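You operate a simulated robot arm through the tools that you are given. There is no shell and no other tool.

Carry out the task below with a simulated robot arm. There is one attempt and no reset: what you move stays moved.

JOB
Start the compressor, open the main valve and set the line to 4 bar.
Fine: shut the drain cock first; the compressor stays on.

It is judged by the outcome, as a careful person would: the job done as asked, and still so three seconds after it is handed in. It fails if anything else is knocked over, pushed out of place, dropped, spilled or broken.

ROBOT AND FRAMES
A 7-joint arm with a two-finger parallel gripper, fixed in place. Base frame: the origin is on the floor under the middle of its stand, x ahead of it, y to its left, z up. Lengths are in m, angles in degrees, forces in N, time in s.
With the tool pointing down near the work surface it reaches from about 0.34 to 0.86 m from the base axis. Its first joint turns from -143.0 to 143.0 degrees. Payload 3 kg.
The tool frame sits at the grasp point between the pads (the TCP): z along the fingers, y along the line on which they close. The tips reach 0.03 m beyond it. Largest opening 0.094 m; finger width 0.028, thickness 0.01; the body of the gripper, 0.05 by 0.096 m, starts 0.055 m behind the TCP.
Orientation is that of the tool frame in the base frame, as a unit quaternion [w, x, y, z]. With the fingers straight down and closing along the base's y, the tool's x points along the base's -x, its y along +y and its z along -z.

CONTROLS
- The arm moves only by the tool arm_command. Its argument "targets" is text: rows parted by semicolons, each of 7 numbers parted by spaces: the shift along the base's x, y, z in m, then the turn, a rotation vector about the base's x, y, z in degrees, then the opening, from 0 (shut) to 1 (fully open). In form: x y z rx ry rz hand; .... A call has 1 to 20 rows; each row is the pose to reach, as a shift and turn from the pose commanded when the call began. A row lasts 0.2 s, in which the tool goes at most 0.05 m and 8.6 degrees; a call with a longer step from one row to the next is refused whole, and so is a gripper value outside its range. Where a pose cannot be reached the arm comes as near as it can. A force on the tool above 90 N (or 10 N above the force at the start of the call, whichever is more), or a blocked arm, ends the call early, and 0.2 s more pass. The fingers move at their own pace (about 0.072 m/s each) and stop on an object; they squeeze with about 32 N. The grip force told is the motor's: it shows also when the fingers shut on nothing. Time passes only in rows, and 0.2 s behind the last, so rows that repeat a pose let the fingers close. It gives the time, the measured TCP pose, the force on the tool (base axes), the opening and the grip force at its end, in the units of the frame above (readings bear some noise), with the torque about the TCP (base axes, N m) and any sound that the robot's microphone picked up, and new pictures: "views" is both (left out), scene, wrist or none.
- Cameras (640 x 400 px; columns grow to the right, rows downward): "scene" is fixed at [0.0494, -0.4977, 1.4564]; the picture's right is [0.54, -0.84, 0.00], its down [-0.38, -0.25, -0.89] and it looks along [0.75, 0.48, -0.45] (base axes); focal length 324 px, centre (320, 200). "wrist" rides on the gripper at [0.076, 0.014, -0.102] in the tool frame; the picture's right is [-0.18, 0.98, 0.00], its down [-0.75, -0.14, -0.64] and it looks along [-0.63, -0.12, 0.77] (tool axes); focal length 243 px, centre (320, 200). There is no depth. A picture from a camera that has moved, and an enlarged one, comes with that camera's place and axes in the base frame and with its lens.
- enlarge(camera, box): a new picture of the part [left, top, right, bottom] of that camera's present view, enlarged. No time passes.
- hand_in(): hands the job in; it is judged then, once.

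Nothing tells you positions but the pictures and the camera data. Unless the task says otherwise, let go and move clear before handing in.

The tools are called as name(argument=value, ...) on one line, values as JSON. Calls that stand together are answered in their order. arm_command: Moves the arm, as the interface text tells. Its arguments: {"type":"object","properties":{"targets":{"type":"string"},"views":{"type":"string","enum":["both","scene","wrist","none"]}},"required":["targets"]} The other tools are called the same way: enlarge (camera, box) takes an enlarged picture of a part of a camera's view; hand_in () hands the job in.

At the start:

```text
clock: 0.0
position: [0.5917, 0.0048, 1.2148]
tool_rot: [0.0, -0.001, 1.0, 0.0]
wrist_force: [0.1, -0.2, 0.0]
moment: [0.01, 0.01, 0.02]
width: 0.0939
grip_force: 0.1
```

scene: 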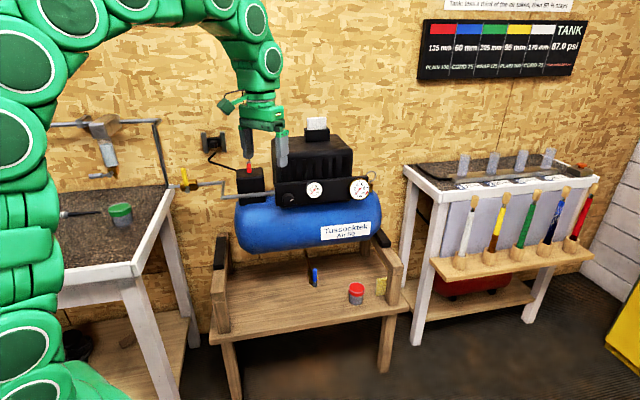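
wrist: 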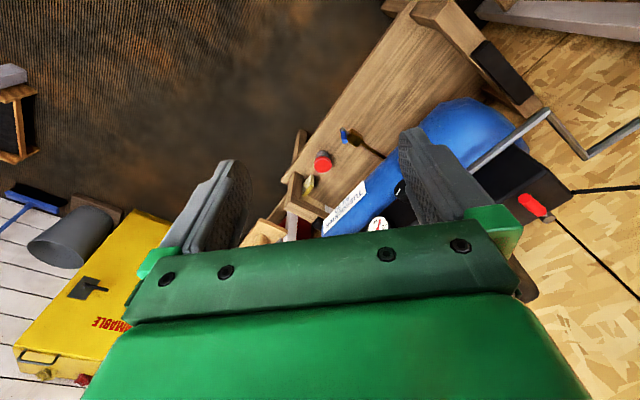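

I see a blue compressor tank on a wooden bench with a black head and two gauges, a red switch on a black box, a pipe with a yellow valve, and a blue-handled cock under the tank. I'll enlarge the parts before moving anything.

enlarge(camera="scene", box=[170, 110, 290, 210])

enlarge(camera="scene", box=[260, 110, 400, 210])

enlarge(camera="scene", box=[210, 200, 410, 330])

enlarge(camera="scene", box=[400, 0, 600, 90])

enlarge(camera="wrist", box=[280, 90, 600, 290])

```text
4.00 times, centred on (230, 160) of scene
camera zoom: at [0.0494, -0.4977, 1.4564], right [0.54, -0.84, 0.0], down [-0.38, -0.25, -0.89], along [0.75, 0.48, -0.45], focal length 1297 px, centre (680, 360)
```

zoom: 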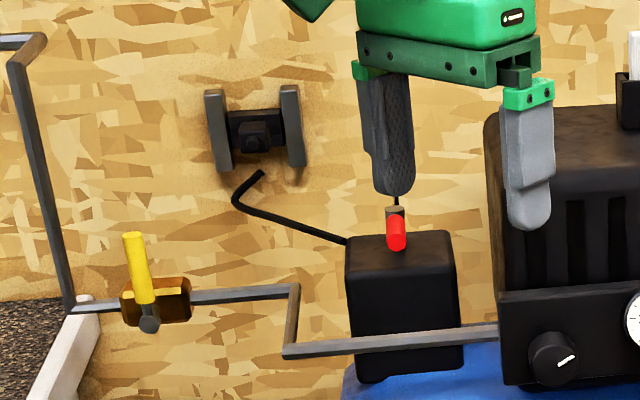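

```text
4.00 times, centred on (330, 160) of scene
camera zoom: at [0.0494, -0.4977, 1.4564], right [0.54, -0.84, 0.0], down [-0.38, -0.25, -0.89], along [0.75, 0.48, -0.45], focal length 1297 px, centre (280, 360)
```

zoom: 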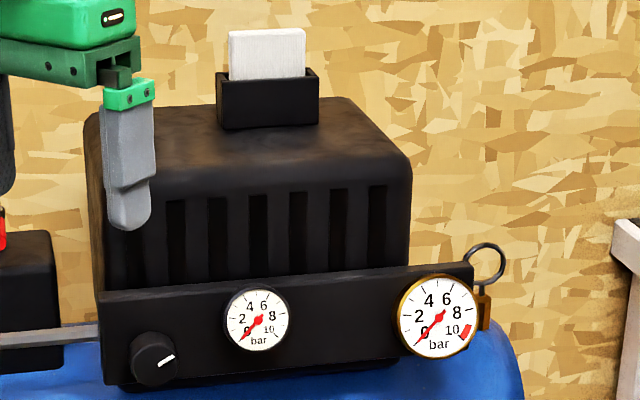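

```text
3.08 times, centred on (310, 265) of scene
camera zoom: at [0.0494, -0.4977, 1.4564], right [0.54, -0.84, 0.0], down [-0.38, -0.25, -0.89], along [0.75, 0.48, -0.45], focal length 997 px, centre (351, 0)
```

zoom: 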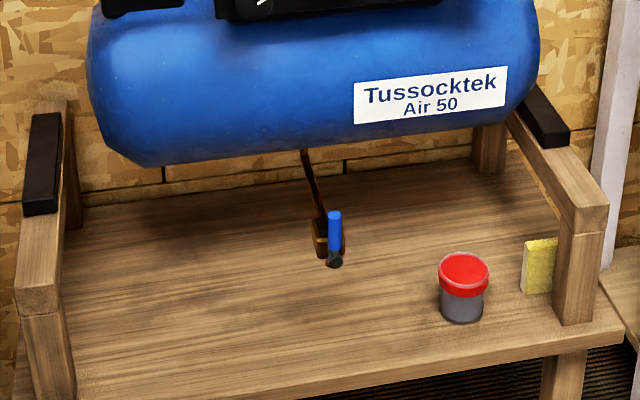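

```text
3.20 times, centred on (500, 45) of scene
camera zoom: at [0.0494, -0.4977, 1.4564], right [0.54, -0.84, 0.0], down [-0.38, -0.25, -0.89], along [0.75, 0.48, -0.45], focal length 1037 px, centre (-256, 696)
```

zoom: 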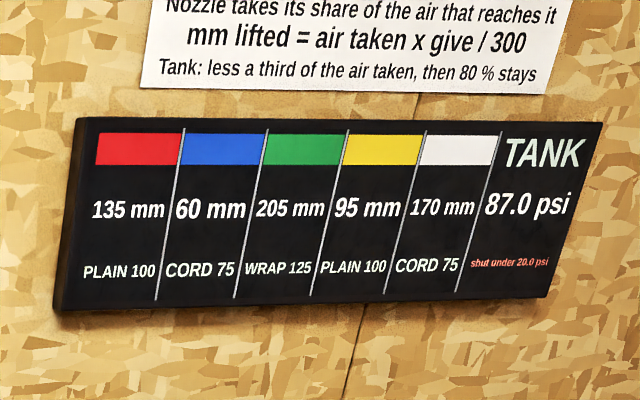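

```text
2.00 times, centred on (440, 190) of wrist
camera zoom: at [0.5157, 0.018, 1.3153], right [0.18, 0.98, 0.0], down [0.75, -0.14, 0.64], along [0.63, -0.12, -0.77], focal length 485 px, centre (80, 220)
```

zoom: 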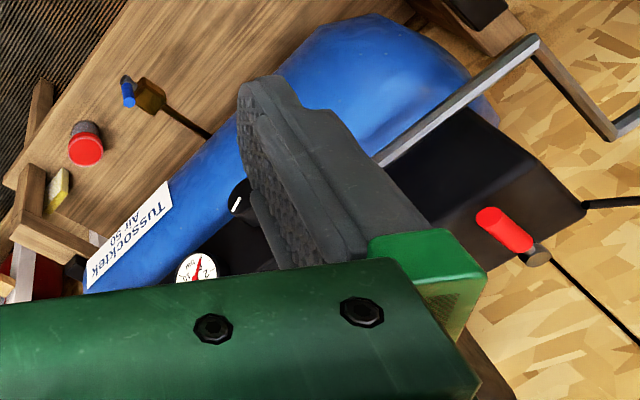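

The blue drain cock hangs below the tank at about (0.83, 0.03, 0.66). The regulator knob is at (0.80, 0.11, 0.97) and the red switch at (0.80, 0.28, 1.05). The compressor faces roughly along (-0.7, -0.7). Next I'll turn the wrist about 45 degrees and look at the switch and valve from above.

arm_command(targets="0.011 0.027 0.006 0 0 7.5 1; 0.022 0.055 0.012 0 0 15 1; 0.033 0.082 0.018 0 0 22.5 1; 0.044 0.11 0.024 0 0 30 1; 0.055 0.137 0.03 0 0 37.5 1; 0.068 0.165 0.035 0 0 45 1; 0.068 0.165 0.035 0 0 45 1", views="both")

```text
clock: 1.6
position: [0.66, 0.1691, 1.25]
tool_rot: [0.0, -0.384, 0.923, 0.0]
wrist_force: [0.2, -0.2, -0.8]
moment: [-0.02, 0.0, 0.0]
width: 0.0941
grip_force: 0.1
camera wrist: at [0.5962, 0.1261, 1.3502], right [-0.57, 0.82, 0.0], down [0.63, 0.43, 0.64], along [0.53, 0.36, -0.77], focal length 243 px, centre (320, 200)
```

scene: 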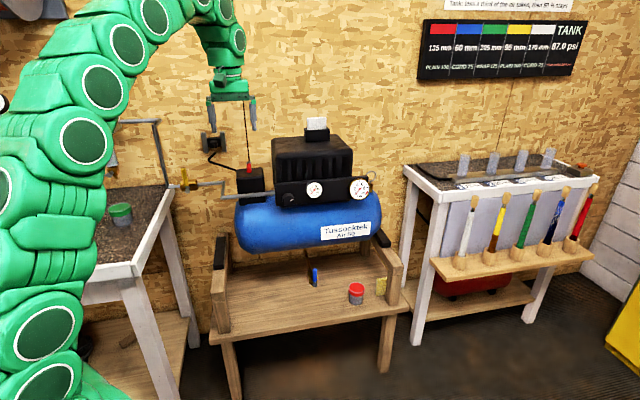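
wrist: 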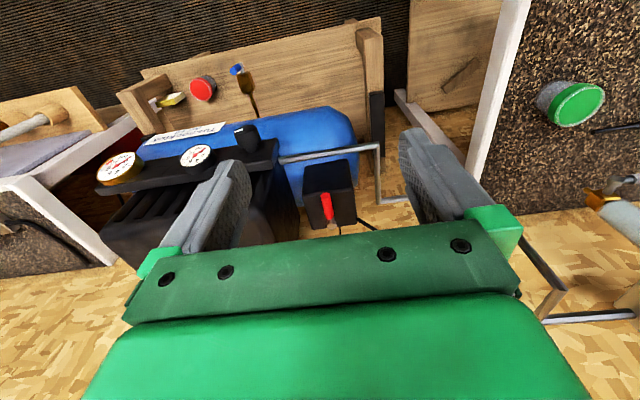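

From this view the compressor is nearly square to the camera. I'll enlarge the switch, valve, drain and gauges.

enlarge(camera="wrist", box=[280, 140, 400, 240])

enlarge(camera="wrist", box=[90, 100, 290, 210])

enlarge(camera="wrist", box=[130, 50, 290, 130])

enlarge(camera="scene", box=[160, 130, 280, 210])

enlarge(camera="scene", box=[290, 250, 340, 300])

enlarge(camera="scene", box=[260, 165, 380, 215])

```text
4.00 times, centred on (340, 190) of wrist
camera zoom: at [0.5962, 0.1261, 1.3502], right [-0.57, 0.82, 0.0], down [0.63, 0.43, 0.64], along [0.53, 0.36, -0.77], focal length 970 px, centre (240, 240)
```

zoom: 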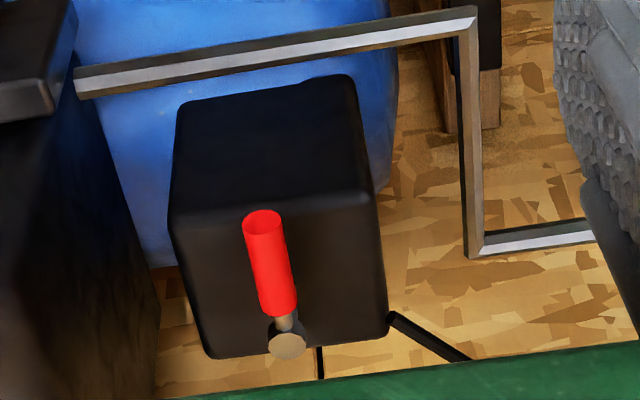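

```text
3.20 times, centred on (190, 155) of wrist
camera zoom: at [0.5962, 0.1261, 1.3502], right [-0.57, 0.82, 0.0], down [0.63, 0.43, 0.64], along [0.53, 0.36, -0.77], focal length 776 px, centre (736, 344)
```

zoom: 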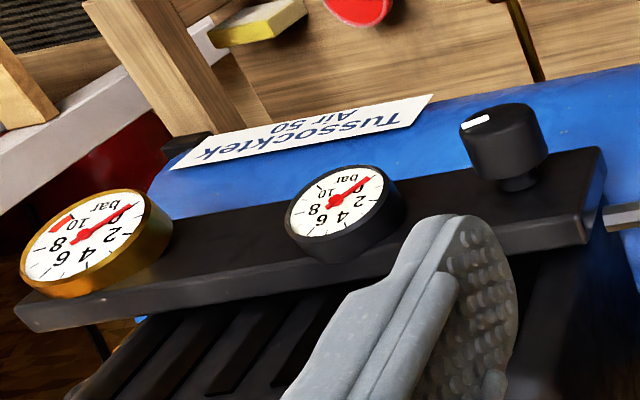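

```text
4.00 times, centred on (210, 90) of wrist
camera zoom: at [0.5962, 0.1261, 1.3502], right [-0.57, 0.82, 0.0], down [0.63, 0.43, 0.64], along [0.53, 0.36, -0.77], focal length 970 px, centre (760, 640)
```

zoom: 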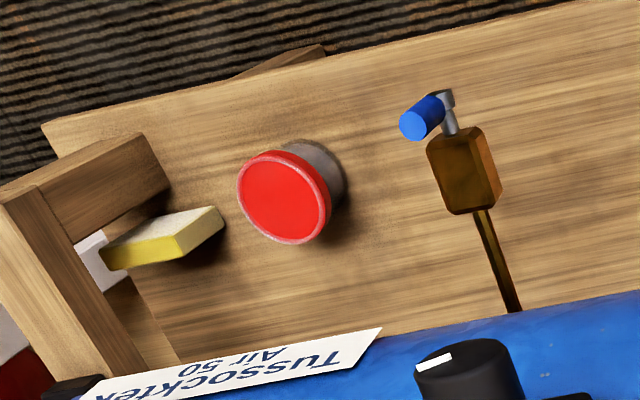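

```text
5.00 times, centred on (220, 170) of scene
camera zoom: at [0.0494, -0.4977, 1.4564], right [0.54, -0.84, 0.0], down [-0.38, -0.25, -0.89], along [0.75, 0.48, -0.45], focal length 1621 px, centre (820, 350)
```

zoom: 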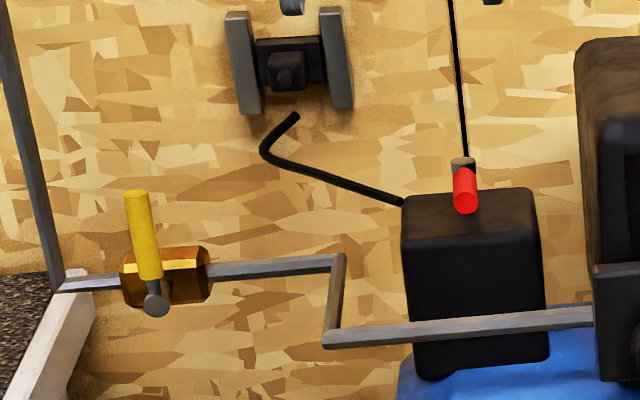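

```text
8.00 times, centred on (315, 275) of scene
camera zoom: at [0.0494, -0.4977, 1.4564], right [0.54, -0.84, 0.0], down [-0.38, -0.25, -0.89], along [0.75, 0.48, -0.45], focal length 2593 px, centre (360, -400)
```

zoom: 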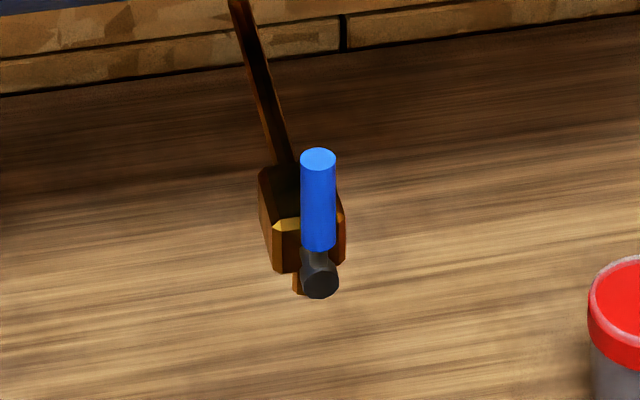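

```text
5.33 times, centred on (320, 190) of scene
camera zoom: at [0.0494, -0.4977, 1.4564], right [0.54, -0.84, 0.0], down [-0.38, -0.25, -0.89], along [0.75, 0.48, -0.45], focal length 1729 px, centre (320, 253)
```

zoom: 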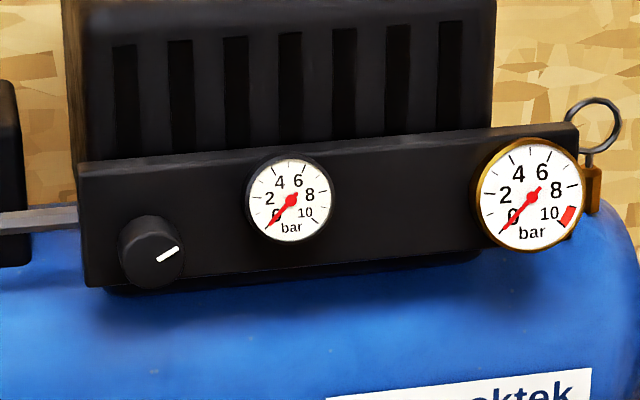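

The colour-coded levers all sit on short hubs. The drain's blue lever is in line with its pipe, which means open, and the yellow lever is across its pipe, which means shut. The red switch lever turns about an upright post. I'll back off and swing the tool to horizontal so it faces the compressor, then go to the drain cock.

arm_command(targets="-0.0049 -0.017 -0.029 5.3 -5.3 0 1; -0.0098 -0.034 -0.058 10.6 -10.6 0 1; -0.0147 -0.051 -0.0875 15.9 -15.9 0 1; -0.0196 -0.068 -0.117 21.2 -21.2 0 1; -0.0245 -0.085 -0.146 26.5 -26.5 0 0.7; -0.0295 -0.102 -0.175 31.8 -31.8 0 0.5; -0.0344 -0.119 -0.204 37.1 -37.1 0 0.3; -0.0393 -0.136 -0.233 42.4 -42.4 0 0; -0.0442 -0.153 -0.2625 47.7 -47.7 0 0; -0.049 -0.17 -0.292 53.0 -53.0 0 0; -0.054 -0.187 -0.321 58.3 -58.3 0 0; -0.059 -0.204 -0.35 63.64 -63.64 0 0; -0.059 -0.204 -0.35 63.64 -63.64 0 0", views="both")

```text
clock: 4.4
position: [0.6023, -0.0431, 0.9022]
tool_rot: [0.651, -0.272, 0.653, 0.274]
wrist_force: [-1.3, -0.3, 0.8]
moment: [-0.02, 0.02, 0.03]
width: 0.0001
grip_force: 31.9
out of reach, approached as far as the arm can: row 9, 12, 13
camera wrist: at [0.5203, -0.105, 0.8243], right [-0.7, 0.69, 0.19], down [-0.35, -0.56, 0.75], along [0.62, 0.46, 0.63], focal length 243 px, centre (320, 200)
```

scene: 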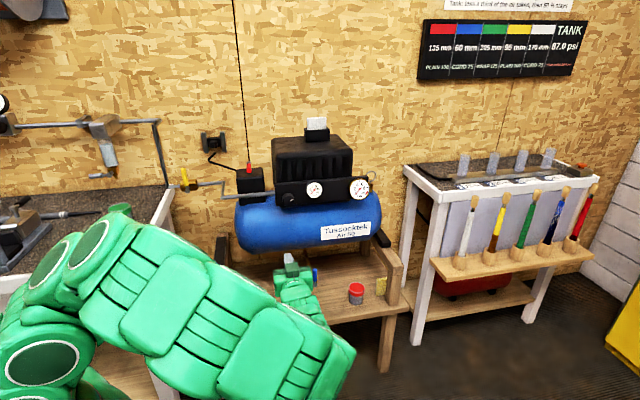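
wrist: 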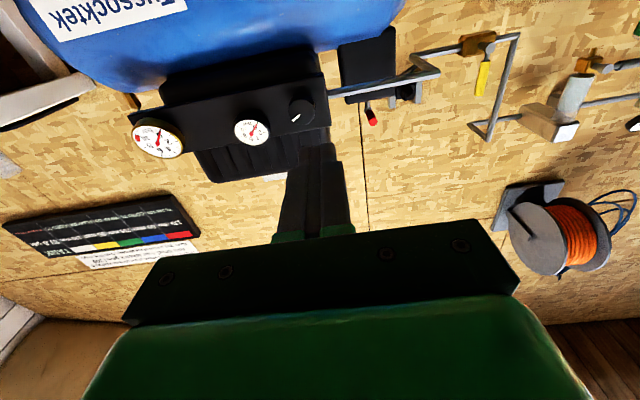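

The tool is now level and facing the compressor, and the gauges, knob, switch and yellow lever are all in view. I'll drop down in front of the drain cock in two stages, checking clearance as I go.

arm_command(targets="0.0115 0.0026 -0.035 0 0 0 0; 0.023 0.0052 -0.07 0 0 0 0; 0.0345 0.0078 -0.105 0 0 0 0; 0.046 0.0104 -0.14 0 0 0 0; 0.046 0.0104 -0.14 0 0 0 0", views="both")

enlarge(camera="scene", box=[150, 150, 390, 310])

```text
clock: 5.6
position: [0.667, -0.0474, 0.7656]
tool_rot: [0.65, -0.271, 0.654, 0.277]
wrist_force: [0.0, -0.5, -0.1]
moment: [-0.01, 0.0, 0.0]
width: 0.0
grip_force: 31.8
out of reach, approached as far as the arm can: row 1, 2, 3, 4, 5
camera wrist: at [0.584, -0.1113, 0.6875], right [-0.7, 0.69, 0.19], down [-0.34, -0.56, 0.75], along [0.63, 0.46, 0.63], focal length 243 px, centre (320, 200)
```

scene: 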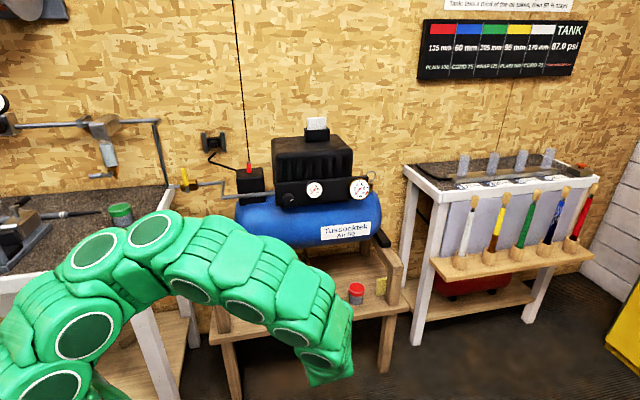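
wrist: 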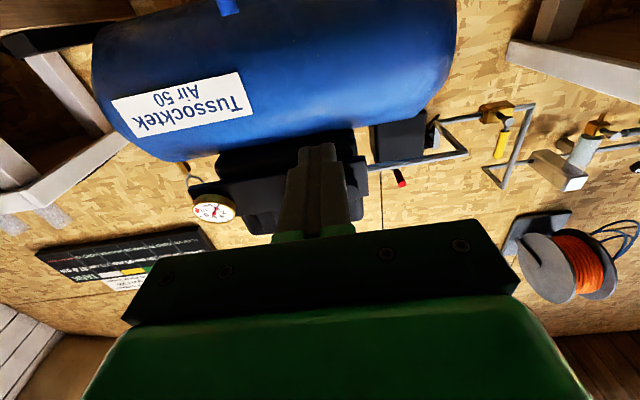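

```text
2.50 times, centred on (270, 230) of scene
camera zoom: at [0.0494, -0.4977, 1.4564], right [0.54, -0.84, 0.0], down [-0.38, -0.25, -0.89], along [0.75, 0.48, -0.45], focal length 810 px, centre (445, 125)
```

zoom: 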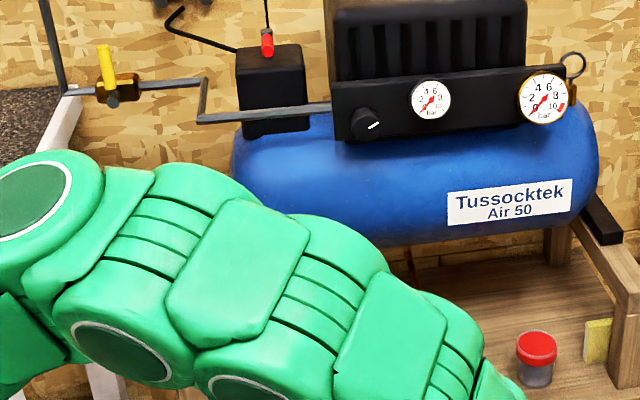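

The arm can't quite hold a level tool this low because it hits a wrist limit. Tilting the tool about 30 degrees downward should be more natural and still clears the tank, whose front is at n≈0.70 with the lever at n≈0.615. I'll go to a point left of and in front of the blue lever.

arm_command(targets="0.014 0.003 -0.014 -4.2 4.2 0 0; 0.028 0.006 -0.028 -8.5 8.5 0 0; 0.042 0.008 -0.042 -12.7 12.7 0 0; 0.056 0.011 -0.056 -17 17 0 0; 0.071 0.014 -0.07 -21.2 21.2 0 0; 0.071 0.014 -0.07 -21.2 21.2 0 0", views="both")

```text
clock: 7.0
position: [0.7385, -0.0333, 0.6954]
tool_rot: [0.461, -0.332, 0.8, 0.191]
wrist_force: [0.2, 0.1, 0.4]
moment: [0.0, 0.01, -0.01]
width: 0.0
grip_force: 32.1
camera wrist: at [0.6375, -0.1135, 0.6787], right [-0.63, 0.76, 0.16], down [-0.03, -0.23, 0.97], along [0.78, 0.61, 0.16], focal length 243 px, centre (320, 200)
```

scene: 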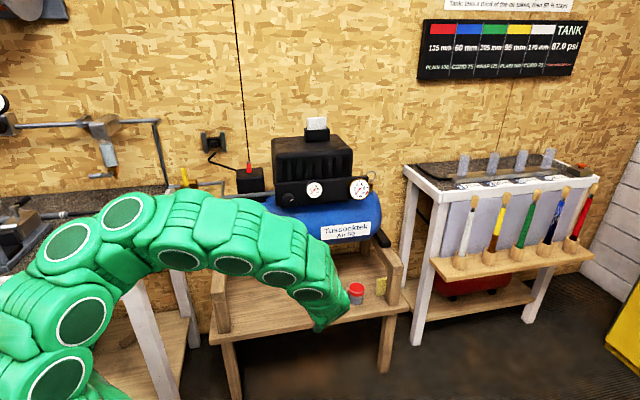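
wrist: 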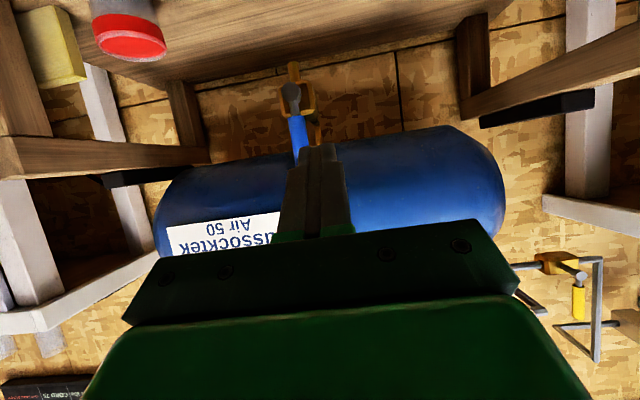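

The tool now sits in front of the drain cock at the planned tilt. I'll enlarge the cock before touching it.

enlarge(camera="wrist", box=[250, 40, 370, 170])

enlarge(camera="wrist", box=[500, 230, 640, 370])

```text
3.08 times, centred on (310, 105) of wrist
camera zoom: at [0.6375, -0.1135, 0.6787], right [-0.63, 0.76, 0.16], down [-0.03, -0.23, 0.97], along [0.78, 0.61, 0.16], focal length 746 px, centre (351, 492)
```

zoom: 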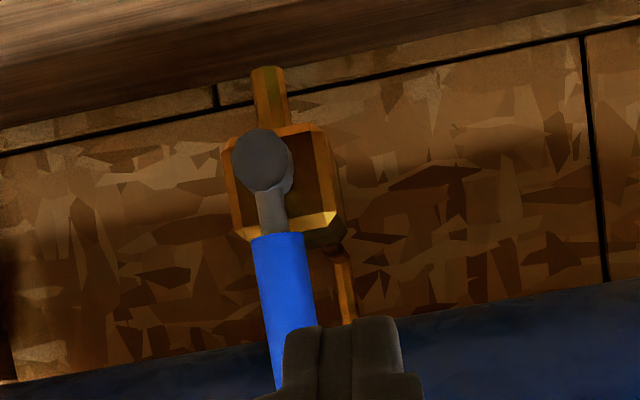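

```text
2.86 times, centred on (570, 300) of wrist
camera zoom: at [0.6375, -0.1135, 0.6787], right [-0.63, 0.76, 0.16], down [-0.03, -0.23, 0.97], along [0.78, 0.61, 0.16], focal length 693 px, centre (-394, -86)
```

zoom: 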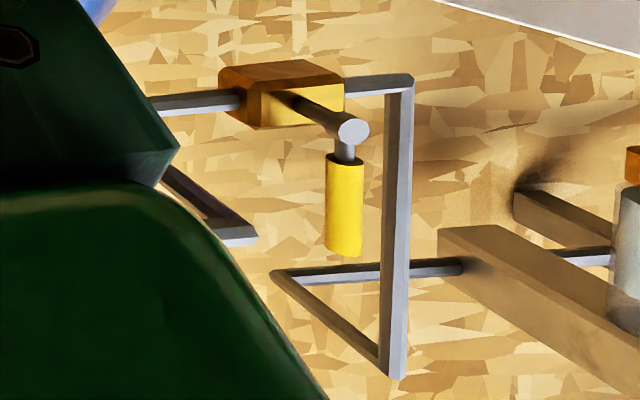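

The drain's outlet points straight down and its pipe enters from above, so the upright blue lever means open. The hub is at about z 0.614 and the lever tip at about 0.684. I'll slip the closed fingers in to the left of the lever.

arm_command(targets="-0.0146 0.0146 0 0 0 0 0; 0.0099 0.0392 -0.005 0 0 0 0; 0.0344 0.0637 -0.011 0 0 0 0; 0.0585 0.0878 -0.0164 0 0 0 0; 0.0585 0.0878 -0.0164 0 0 0 0", views="both")

enlarge(camera="wrist", box=[220, 20, 380, 170])

```text
clock: 8.2
position: [0.7947, 0.0541, 0.6799]
tool_rot: [0.462, -0.331, 0.8, 0.191]
wrist_force: [-0.4, 0.4, 0.1]
moment: [-0.02, 0.0, 0.01]
width: 0.0
grip_force: 32.1
camera wrist: at [0.6952, -0.0264, 0.6628], right [-0.63, 0.76, 0.16], down [-0.03, -0.23, 0.97], along [0.78, 0.61, 0.16], focal length 243 px, centre (320, 200)
```

scene: 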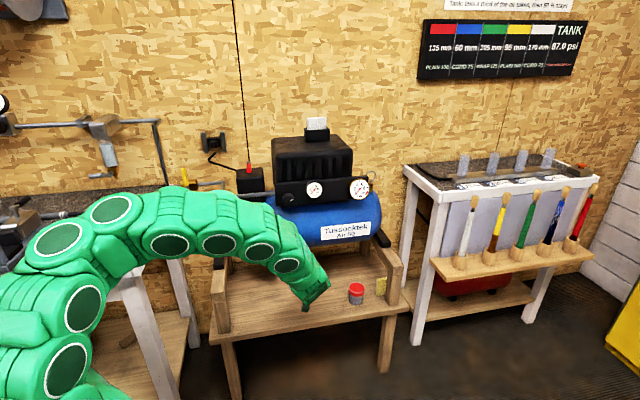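
wrist: 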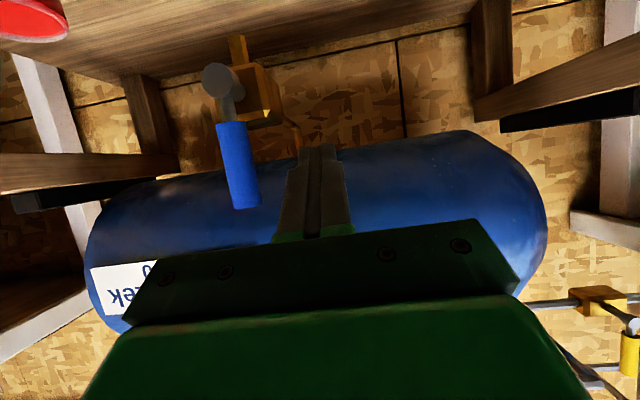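

```text
2.67 times, centred on (300, 95) of wrist
camera zoom: at [0.6952, -0.0264, 0.6628], right [-0.63, 0.76, 0.16], down [-0.03, -0.23, 0.97], along [0.78, 0.61, 0.16], focal length 647 px, centre (373, 480)
```

zoom: 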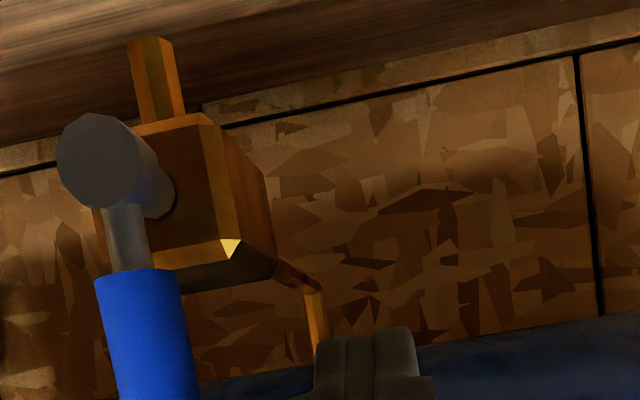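

The fingers are beside the lever and nothing has been touched. I'll push it clockwise, to the right as seen from the front, by about 30 degrees and check how it responds.

arm_command(targets="0.01 -0.01 0 0 0 0 0; 0.0198 -0.0198 0 0 0 0 0; 0.0277 -0.0277 0.003 0 0 0 0; 0.0368 -0.0368 0.0045 0 0 0 0; 0.0368 -0.0368 0.0045 0 0 0 0", views="wrist")

```text
clock: 9.4
position: [0.8343, 0.0179, 0.6829]
tool_rot: [0.462, -0.332, 0.8, 0.192]
wrist_force: [0.9, 1.0, 0.9]
moment: [0.05, 0.0, 0.01]
width: 0.0
grip_force: 31.7
camera wrist: at [0.7336, -0.0627, 0.6667], right [-0.63, 0.76, 0.16], down [-0.03, -0.23, 0.97], along [0.78, 0.61, 0.16], focal length 243 px, centre (320, 200)
```

wrist: 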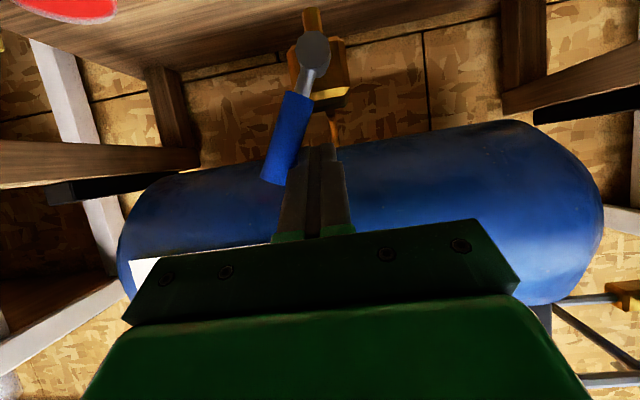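

The lever swings freely clockwise at only about 1.5 N. I'll follow it round to horizontal.

arm_command(targets="0.01 -0.01 -0.0024 0 0 0 0; 0.0199 -0.0199 -0.0092 0 0 0 0; 0.0245 -0.0245 -0.0148 0 0 0 0; 0.0285 -0.0285 -0.0206 0 0 0 0; 0.032 -0.032 -0.0285 0 0 0 0; 0.0346 -0.0346 -0.036 0 0 0 0; 0.0346 -0.0346 -0.036 0 0 0 0", views="both")

enlarge(camera="wrist", box=[240, 0, 440, 170])

```text
clock: 11.0
position: [0.8703, -0.0169, 0.6464]
tool_rot: [0.461, -0.331, 0.801, 0.191]
wrist_force: [0.4, 0.1, 0.4]
moment: [0.03, -0.03, 0.01]
width: 0.0
grip_force: 31.9
camera wrist: at [0.7689, -0.0977, 0.6302], right [-0.63, 0.76, 0.16], down [-0.03, -0.23, 0.97], along [0.78, 0.61, 0.16], focal length 243 px, centre (320, 200)
```

scene: 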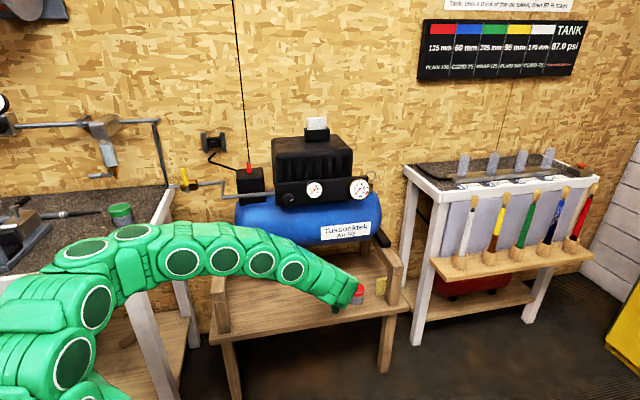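
wrist: 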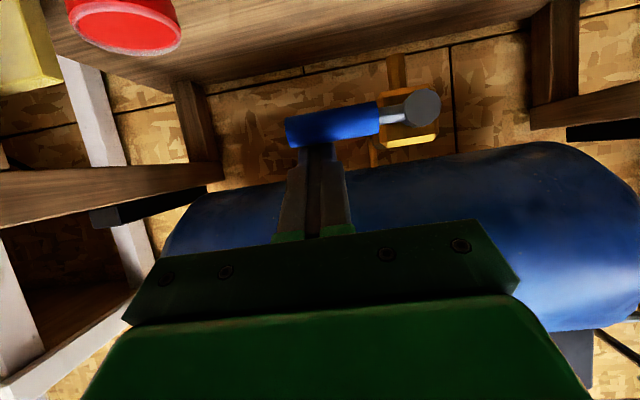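

```text
2.35 times, centred on (340, 85) of wrist
camera zoom: at [0.7689, -0.0977, 0.6302], right [-0.63, 0.76, 0.16], down [-0.03, -0.23, 0.97], along [0.78, 0.61, 0.16], focal length 571 px, centre (273, 471)
```

zoom: 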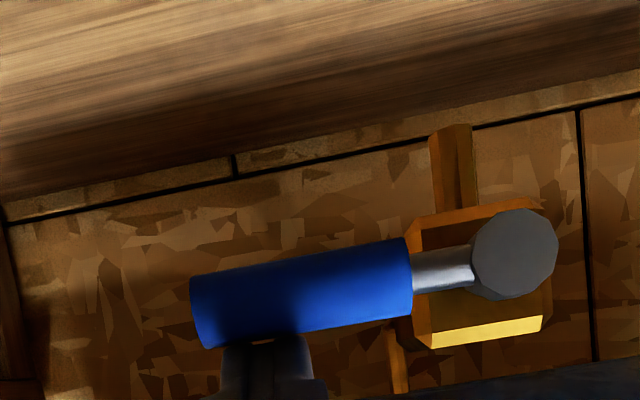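

The lever is close to horizontal with little force on it. I'll nudge it a few millimetres further to find its stop.

arm_command(targets="0 0 -0.003 0 0 0 0; 0 0 -0.006 0 0 0 0; 0 0 -0.006 0 0 0 0", views="wrist")

enlarge(camera="wrist", box=[240, 0, 440, 170])

```text
clock: 11.8
position: [0.8701, -0.0169, 0.644]
tool_rot: [0.464, -0.331, 0.799, 0.191]
wrist_force: [7.6, 1.0, 49.3]
moment: [0.69, -0.46, 0.39]
width: 0.0
grip_force: 31.7
camera wrist: at [0.7699, -0.0972, 0.6273], right [-0.63, 0.76, 0.16], down [-0.03, -0.23, 0.97], along [0.78, 0.61, 0.17], focal length 243 px, centre (320, 200)
```

wrist: 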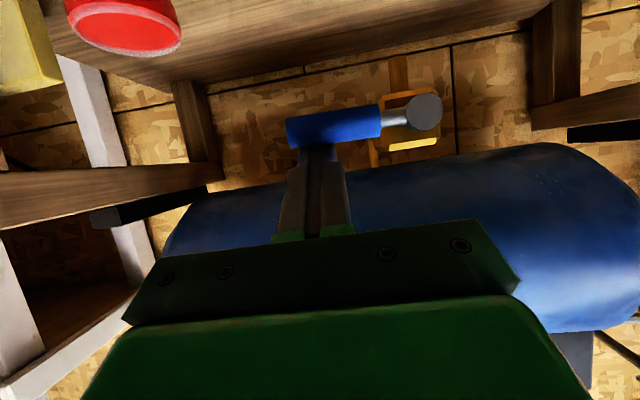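

```text
2.35 times, centred on (340, 85) of wrist
camera zoom: at [0.7699, -0.0972, 0.6273], right [-0.63, 0.76, 0.16], down [-0.03, -0.23, 0.97], along [0.78, 0.61, 0.17], focal length 571 px, centre (273, 471)
```

zoom: 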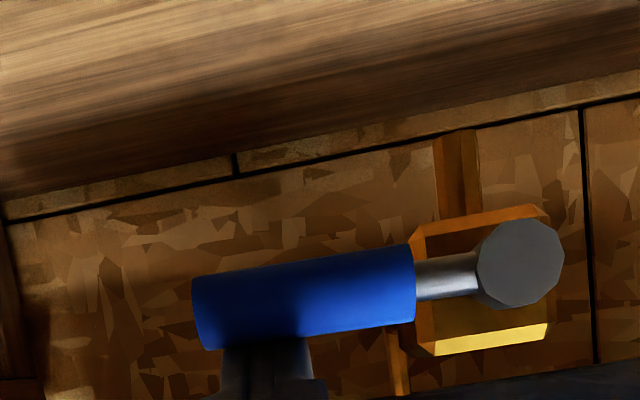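

The drain cock has reached its firm stop at horizontal, across its pipe, so it is shut. I'll lift off, back straight out and go up to look at the red switch from the front.

arm_command(targets="0 0 0.012 0 0 0 0; -0.025 -0.025 0.02 0 0 0 0; -0.055 -0.055 0.03 0 0 0 0; -0.085 -0.085 0.04 0 0 0 0; -0.0996 -0.0704 0.079 -1.8 1.8 0 0; -0.1142 -0.0558 0.118 -3.5 3.5 0 0; -0.1288 -0.0412 0.157 -5.3 5.3 0 0; -0.1434 -0.0266 0.196 -7.1 7.1 0 0; -0.158 -0.012 0.235 -8.8 8.8 0 0; -0.1726 0.0026 0.274 -10.6 10.6 0 0; -0.1872 0.0172 0.313 -12.4 12.4 0 0; -0.2018 0.0318 0.352 -14.1 14.1 0 0; -0.2164 0.0464 0.391 -15.9 15.9 0 0; -0.231 0.061 0.43 -17.7 17.7 0 0; -0.2456 0.0756 0.47 -19.4 19.4 0 0; -0.26 0.09 0.51 -21.2 21.2 0 0; -0.26 0.09 0.51 -21.2 21.2 0 0", views="both")

enlarge(camera="scene", box=[290, 250, 340, 300])

enlarge(camera="wrist", box=[250, 60, 410, 190])

```text
clock: 15.4
position: [0.6091, 0.0722, 1.1518]
tool_rot: [0.239, -0.37, 0.892, 0.099]
wrist_force: [-0.9, -0.4, 0.1]
moment: [-0.01, 0.01, -0.05]
width: 0.0
grip_force: 31.7
camera wrist: at [0.516, -0.0004, 1.2003], right [-0.58, 0.81, 0.09], down [0.33, 0.13, 0.93], along [0.74, 0.57, -0.35], focal length 243 px, centre (320, 200)
```

scene: 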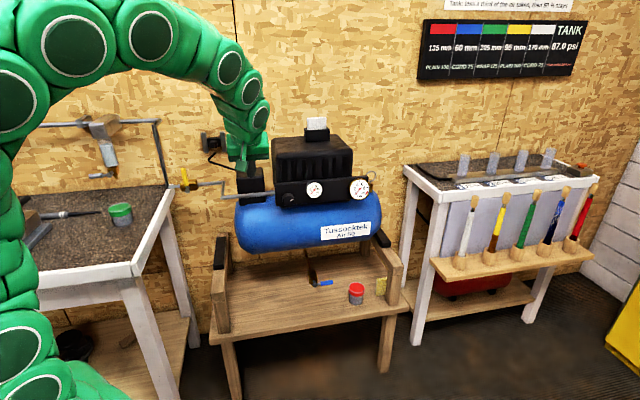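
wrist: 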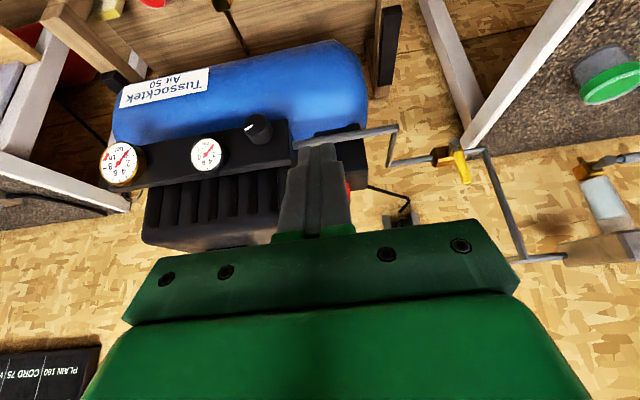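

```text
8.00 times, centred on (315, 275) of scene
camera zoom: at [0.0494, -0.4977, 1.4564], right [0.54, -0.84, 0.0], down [-0.38, -0.25, -0.89], along [0.75, 0.48, -0.45], focal length 2593 px, centre (360, -400)
```

zoom: 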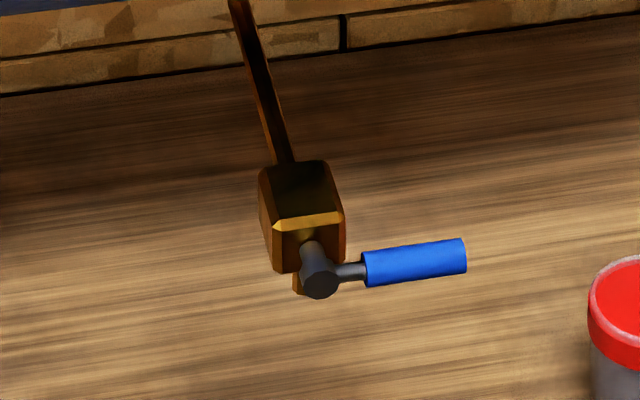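

```text
3.08 times, centred on (330, 125) of wrist
camera zoom: at [0.516, -0.0004, 1.2003], right [-0.58, 0.81, 0.09], down [0.33, 0.13, 0.93], along [0.74, 0.57, -0.35], focal length 746 px, centre (289, 431)
```

zoom: 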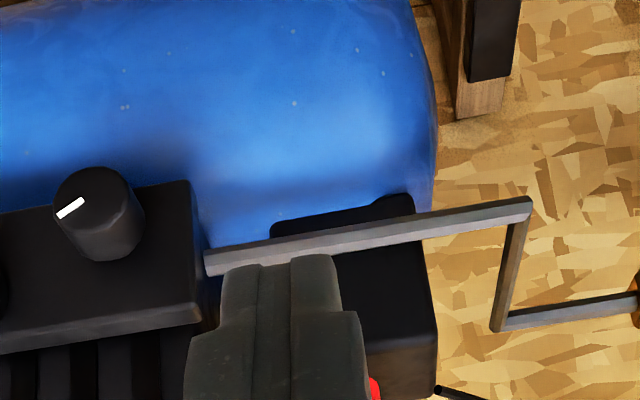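

The drain is clearly shut now, with its lever across the pipe. I'll move the slightly opened fingers above the red lever.

arm_command(targets="0.03 0.032 0.015 0 0 0 0.45; 0.06 0.064 0.03 0 0 0 0.45; 0.09 0.096 0.03 0 0 0 0.45; 0.12 0.128 0.03 0 0 0 0.45; 0.148 0.1607 0.03 0 0 0 0.45; 0.148 0.1607 0.03 0 0 0 0.45", views="both")

enlarge(camera="wrist", box=[240, 60, 420, 230])

enlarge(camera="scene", box=[190, 110, 310, 210])

```text
clock: 16.8
position: [0.7552, 0.2333, 1.1819]
tool_rot: [0.24, -0.369, 0.892, 0.098]
wrist_force: [-0.1, -0.4, -0.3]
moment: [0.01, -0.01, -0.02]
width: 0.0423
grip_force: 0.1
camera wrist: at [0.6623, 0.1608, 1.2307], right [-0.58, 0.81, 0.09], down [0.33, 0.13, 0.93], along [0.74, 0.57, -0.35], focal length 243 px, centre (320, 200)
```

scene: 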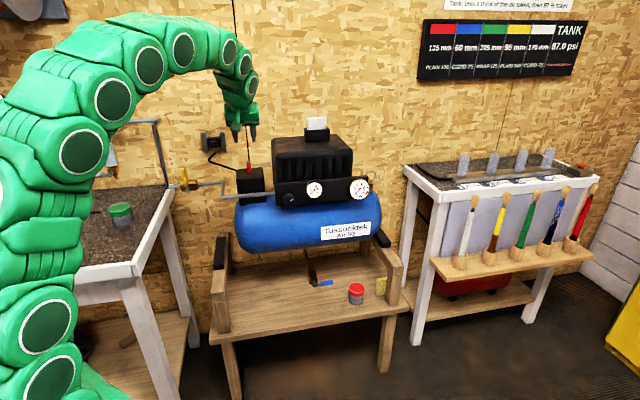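
wrist: 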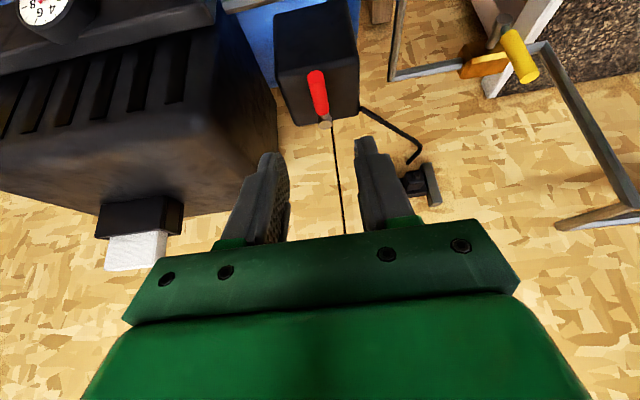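

```text
2.35 times, centred on (330, 145) of wrist
camera zoom: at [0.6623, 0.1608, 1.2307], right [-0.58, 0.81, 0.09], down [0.33, 0.13, 0.93], along [0.74, 0.57, -0.35], focal length 571 px, centre (296, 329)
```

zoom: 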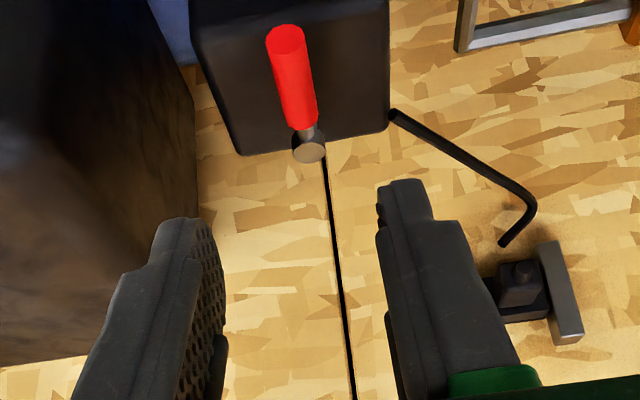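

```text
4.00 times, centred on (250, 160) of scene
camera zoom: at [0.0494, -0.4977, 1.4564], right [0.54, -0.84, 0.0], down [-0.38, -0.25, -0.89], along [0.75, 0.48, -0.45], focal length 1297 px, centre (600, 360)
```

zoom: 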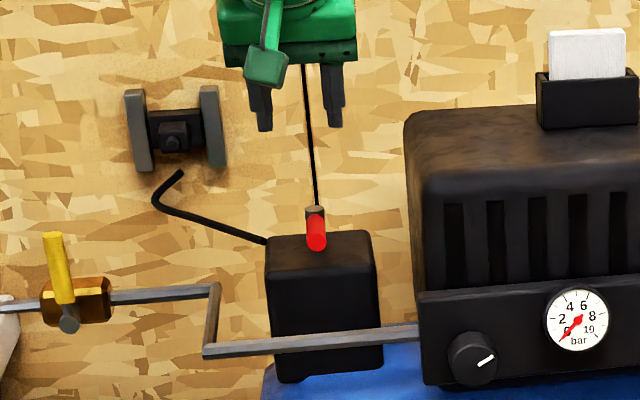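

The fingers straddle the line of the red lever. I'll go forward and down so the lever lies between the open fingers without touching it.

arm_command(targets="0.023 0.023 -0.03 0 0 0 0.45; 0.0467 0.0467 -0.06 0 0 0 0.45; 0.0467 0.0467 -0.085 0 0 0 0.45; 0.0467 0.0467 -0.108 0 0 0 0.45; 0.0467 0.0467 -0.108 0 0 0 0.45", views="both")

enlarge(camera="wrist", box=[220, 60, 420, 230])

enlarge(camera="scene", box=[190, 110, 310, 210])

```text
clock: 18.0
position: [0.8021, 0.2812, 1.0726]
tool_rot: [0.239, -0.369, 0.893, 0.099]
wrist_force: [-0.4, -0.1, 0.4]
moment: [0.03, -0.01, 0.0]
width: 0.0424
grip_force: 0.2
camera wrist: at [0.7089, 0.2068, 1.1219], right [-0.58, 0.81, 0.09], down [0.33, 0.13, 0.93], along [0.74, 0.57, -0.35], focal length 243 px, centre (320, 200)
```

scene: 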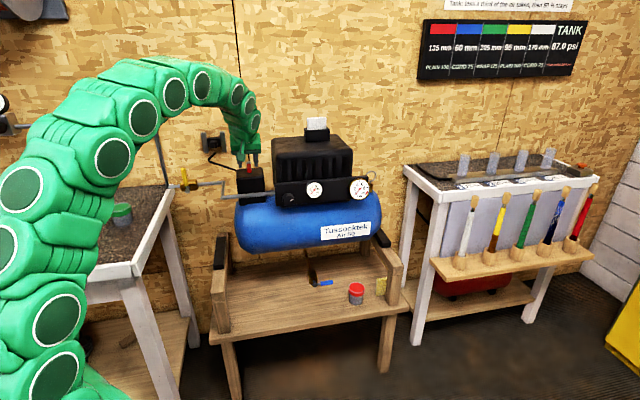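
wrist: 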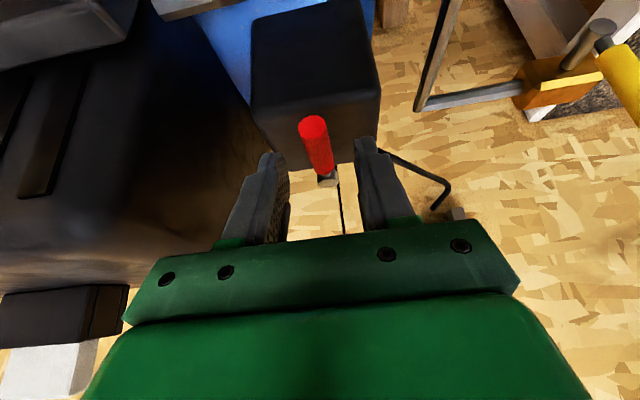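

```text
2.35 times, centred on (320, 145) of wrist
camera zoom: at [0.7089, 0.2068, 1.1219], right [-0.58, 0.81, 0.09], down [0.33, 0.13, 0.93], along [0.74, 0.57, -0.35], focal length 571 px, centre (320, 329)
```

zoom: 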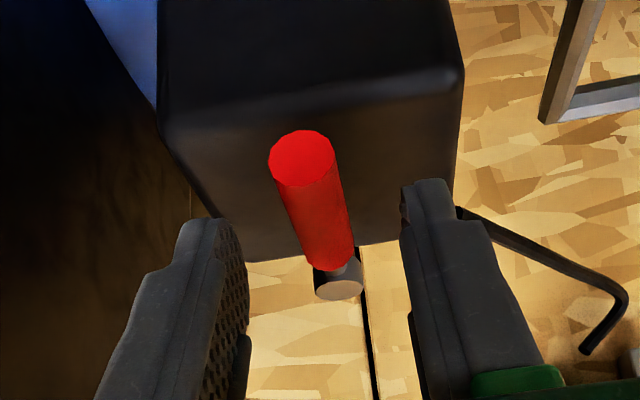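

```text
4.00 times, centred on (250, 160) of scene
camera zoom: at [0.0494, -0.4977, 1.4564], right [0.54, -0.84, 0.0], down [-0.38, -0.25, -0.89], along [0.75, 0.48, -0.45], focal length 1297 px, centre (600, 360)
```

zoom: 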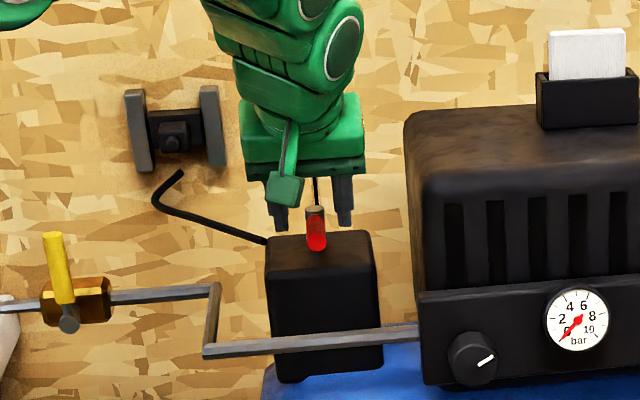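

The lever is caged between the fingers. I'll lower slightly and nudge it to the left, away from the pump head, to see which way it turns.

arm_command(targets="0 0 -0.006 0 0 0 0.45; -0.008 0.008 -0.006 0 0 0 0.45; -0.013 0.013 -0.006 0 0 0 0.45; -0.018 0.018 -0.006 0 0 0 0.45; -0.018 0.018 -0.006 0 0 0 0.45", views="both")

enlarge(camera="wrist", box=[220, 60, 420, 230])

```text
clock: 19.2
position: [0.7845, 0.2992, 1.067]
tool_rot: [0.24, -0.369, 0.892, 0.099]
wrist_force: [0.6, -0.3, 0.3]
moment: [-0.01, -0.03, -0.04]
width: 0.0421
grip_force: 0.1
camera wrist: at [0.6913, 0.2253, 1.116], right [-0.58, 0.81, 0.09], down [0.33, 0.13, 0.93], along [0.74, 0.57, -0.35], focal length 243 px, centre (320, 200)
```

scene: 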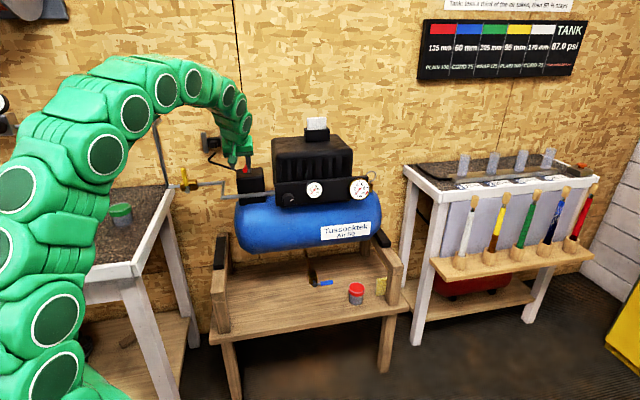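
wrist: 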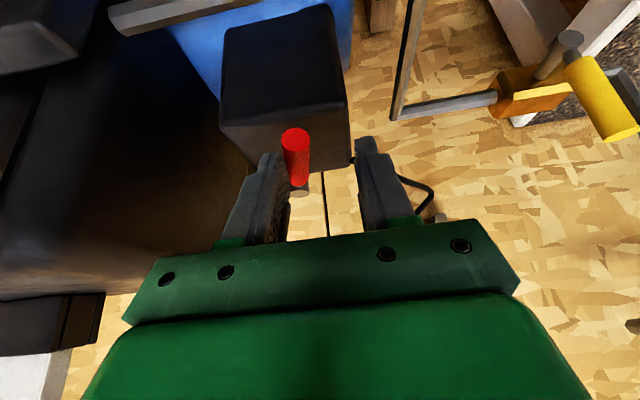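

```text
2.35 times, centred on (320, 145) of wrist
camera zoom: at [0.6913, 0.2253, 1.116], right [-0.58, 0.81, 0.09], down [0.33, 0.13, 0.93], along [0.74, 0.57, -0.35], focal length 571 px, centre (320, 329)
```

zoom: 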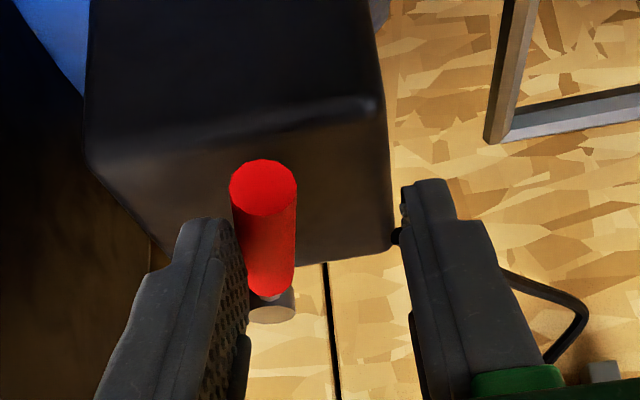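

The lever moves left freely with almost no force. I'll follow its arc further left and listen for the compressor.

arm_command(targets="-0.005 -0.001 0 0 0 0 0.45; -0.0094 -0.0013 0 0 0 0 0.45; -0.013 0.0035 0 0 0 0 0.45; -0.0161 0.0083 0 0 0 0 0.45; -0.0161 0.0083 0 0 0 0 0.45", views="both")

enlarge(camera="wrist", box=[220, 60, 420, 230])

```text
clock: 20.4
position: [0.7677, 0.3074, 1.0665]
tool_rot: [0.239, -0.369, 0.893, 0.098]
wrist_force: [-1.5, -0.6, 1.6]
moment: [-0.01, -0.07, -0.02]
width: 0.0421
grip_force: 0.0
camera wrist: at [0.6754, 0.2336, 1.1162], right [-0.58, 0.81, 0.09], down [0.33, 0.13, 0.93], along [0.74, 0.57, -0.35], focal length 243 px, centre (320, 200)
```

scene: 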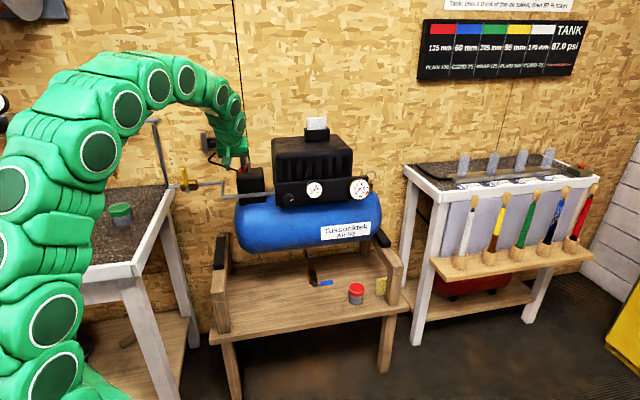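
wrist: 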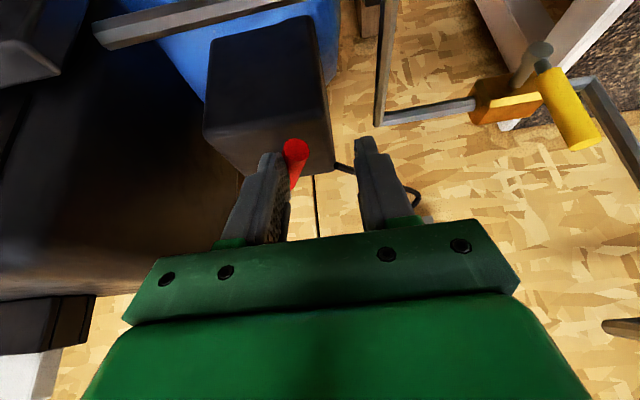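

```text
2.35 times, centred on (320, 145) of wrist
camera zoom: at [0.6754, 0.2336, 1.1162], right [-0.58, 0.81, 0.09], down [0.33, 0.13, 0.93], along [0.74, 0.57, -0.35], focal length 571 px, centre (320, 329)
```

zoom: 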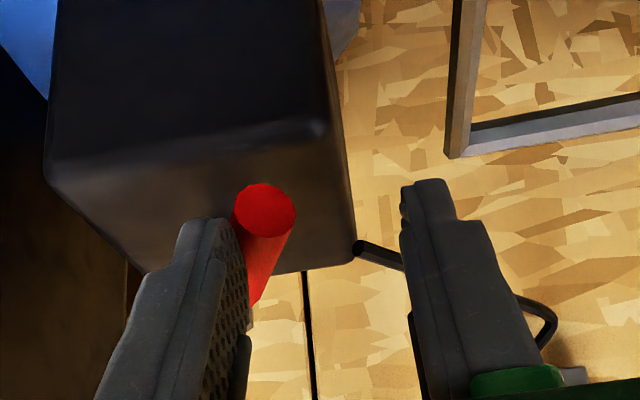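

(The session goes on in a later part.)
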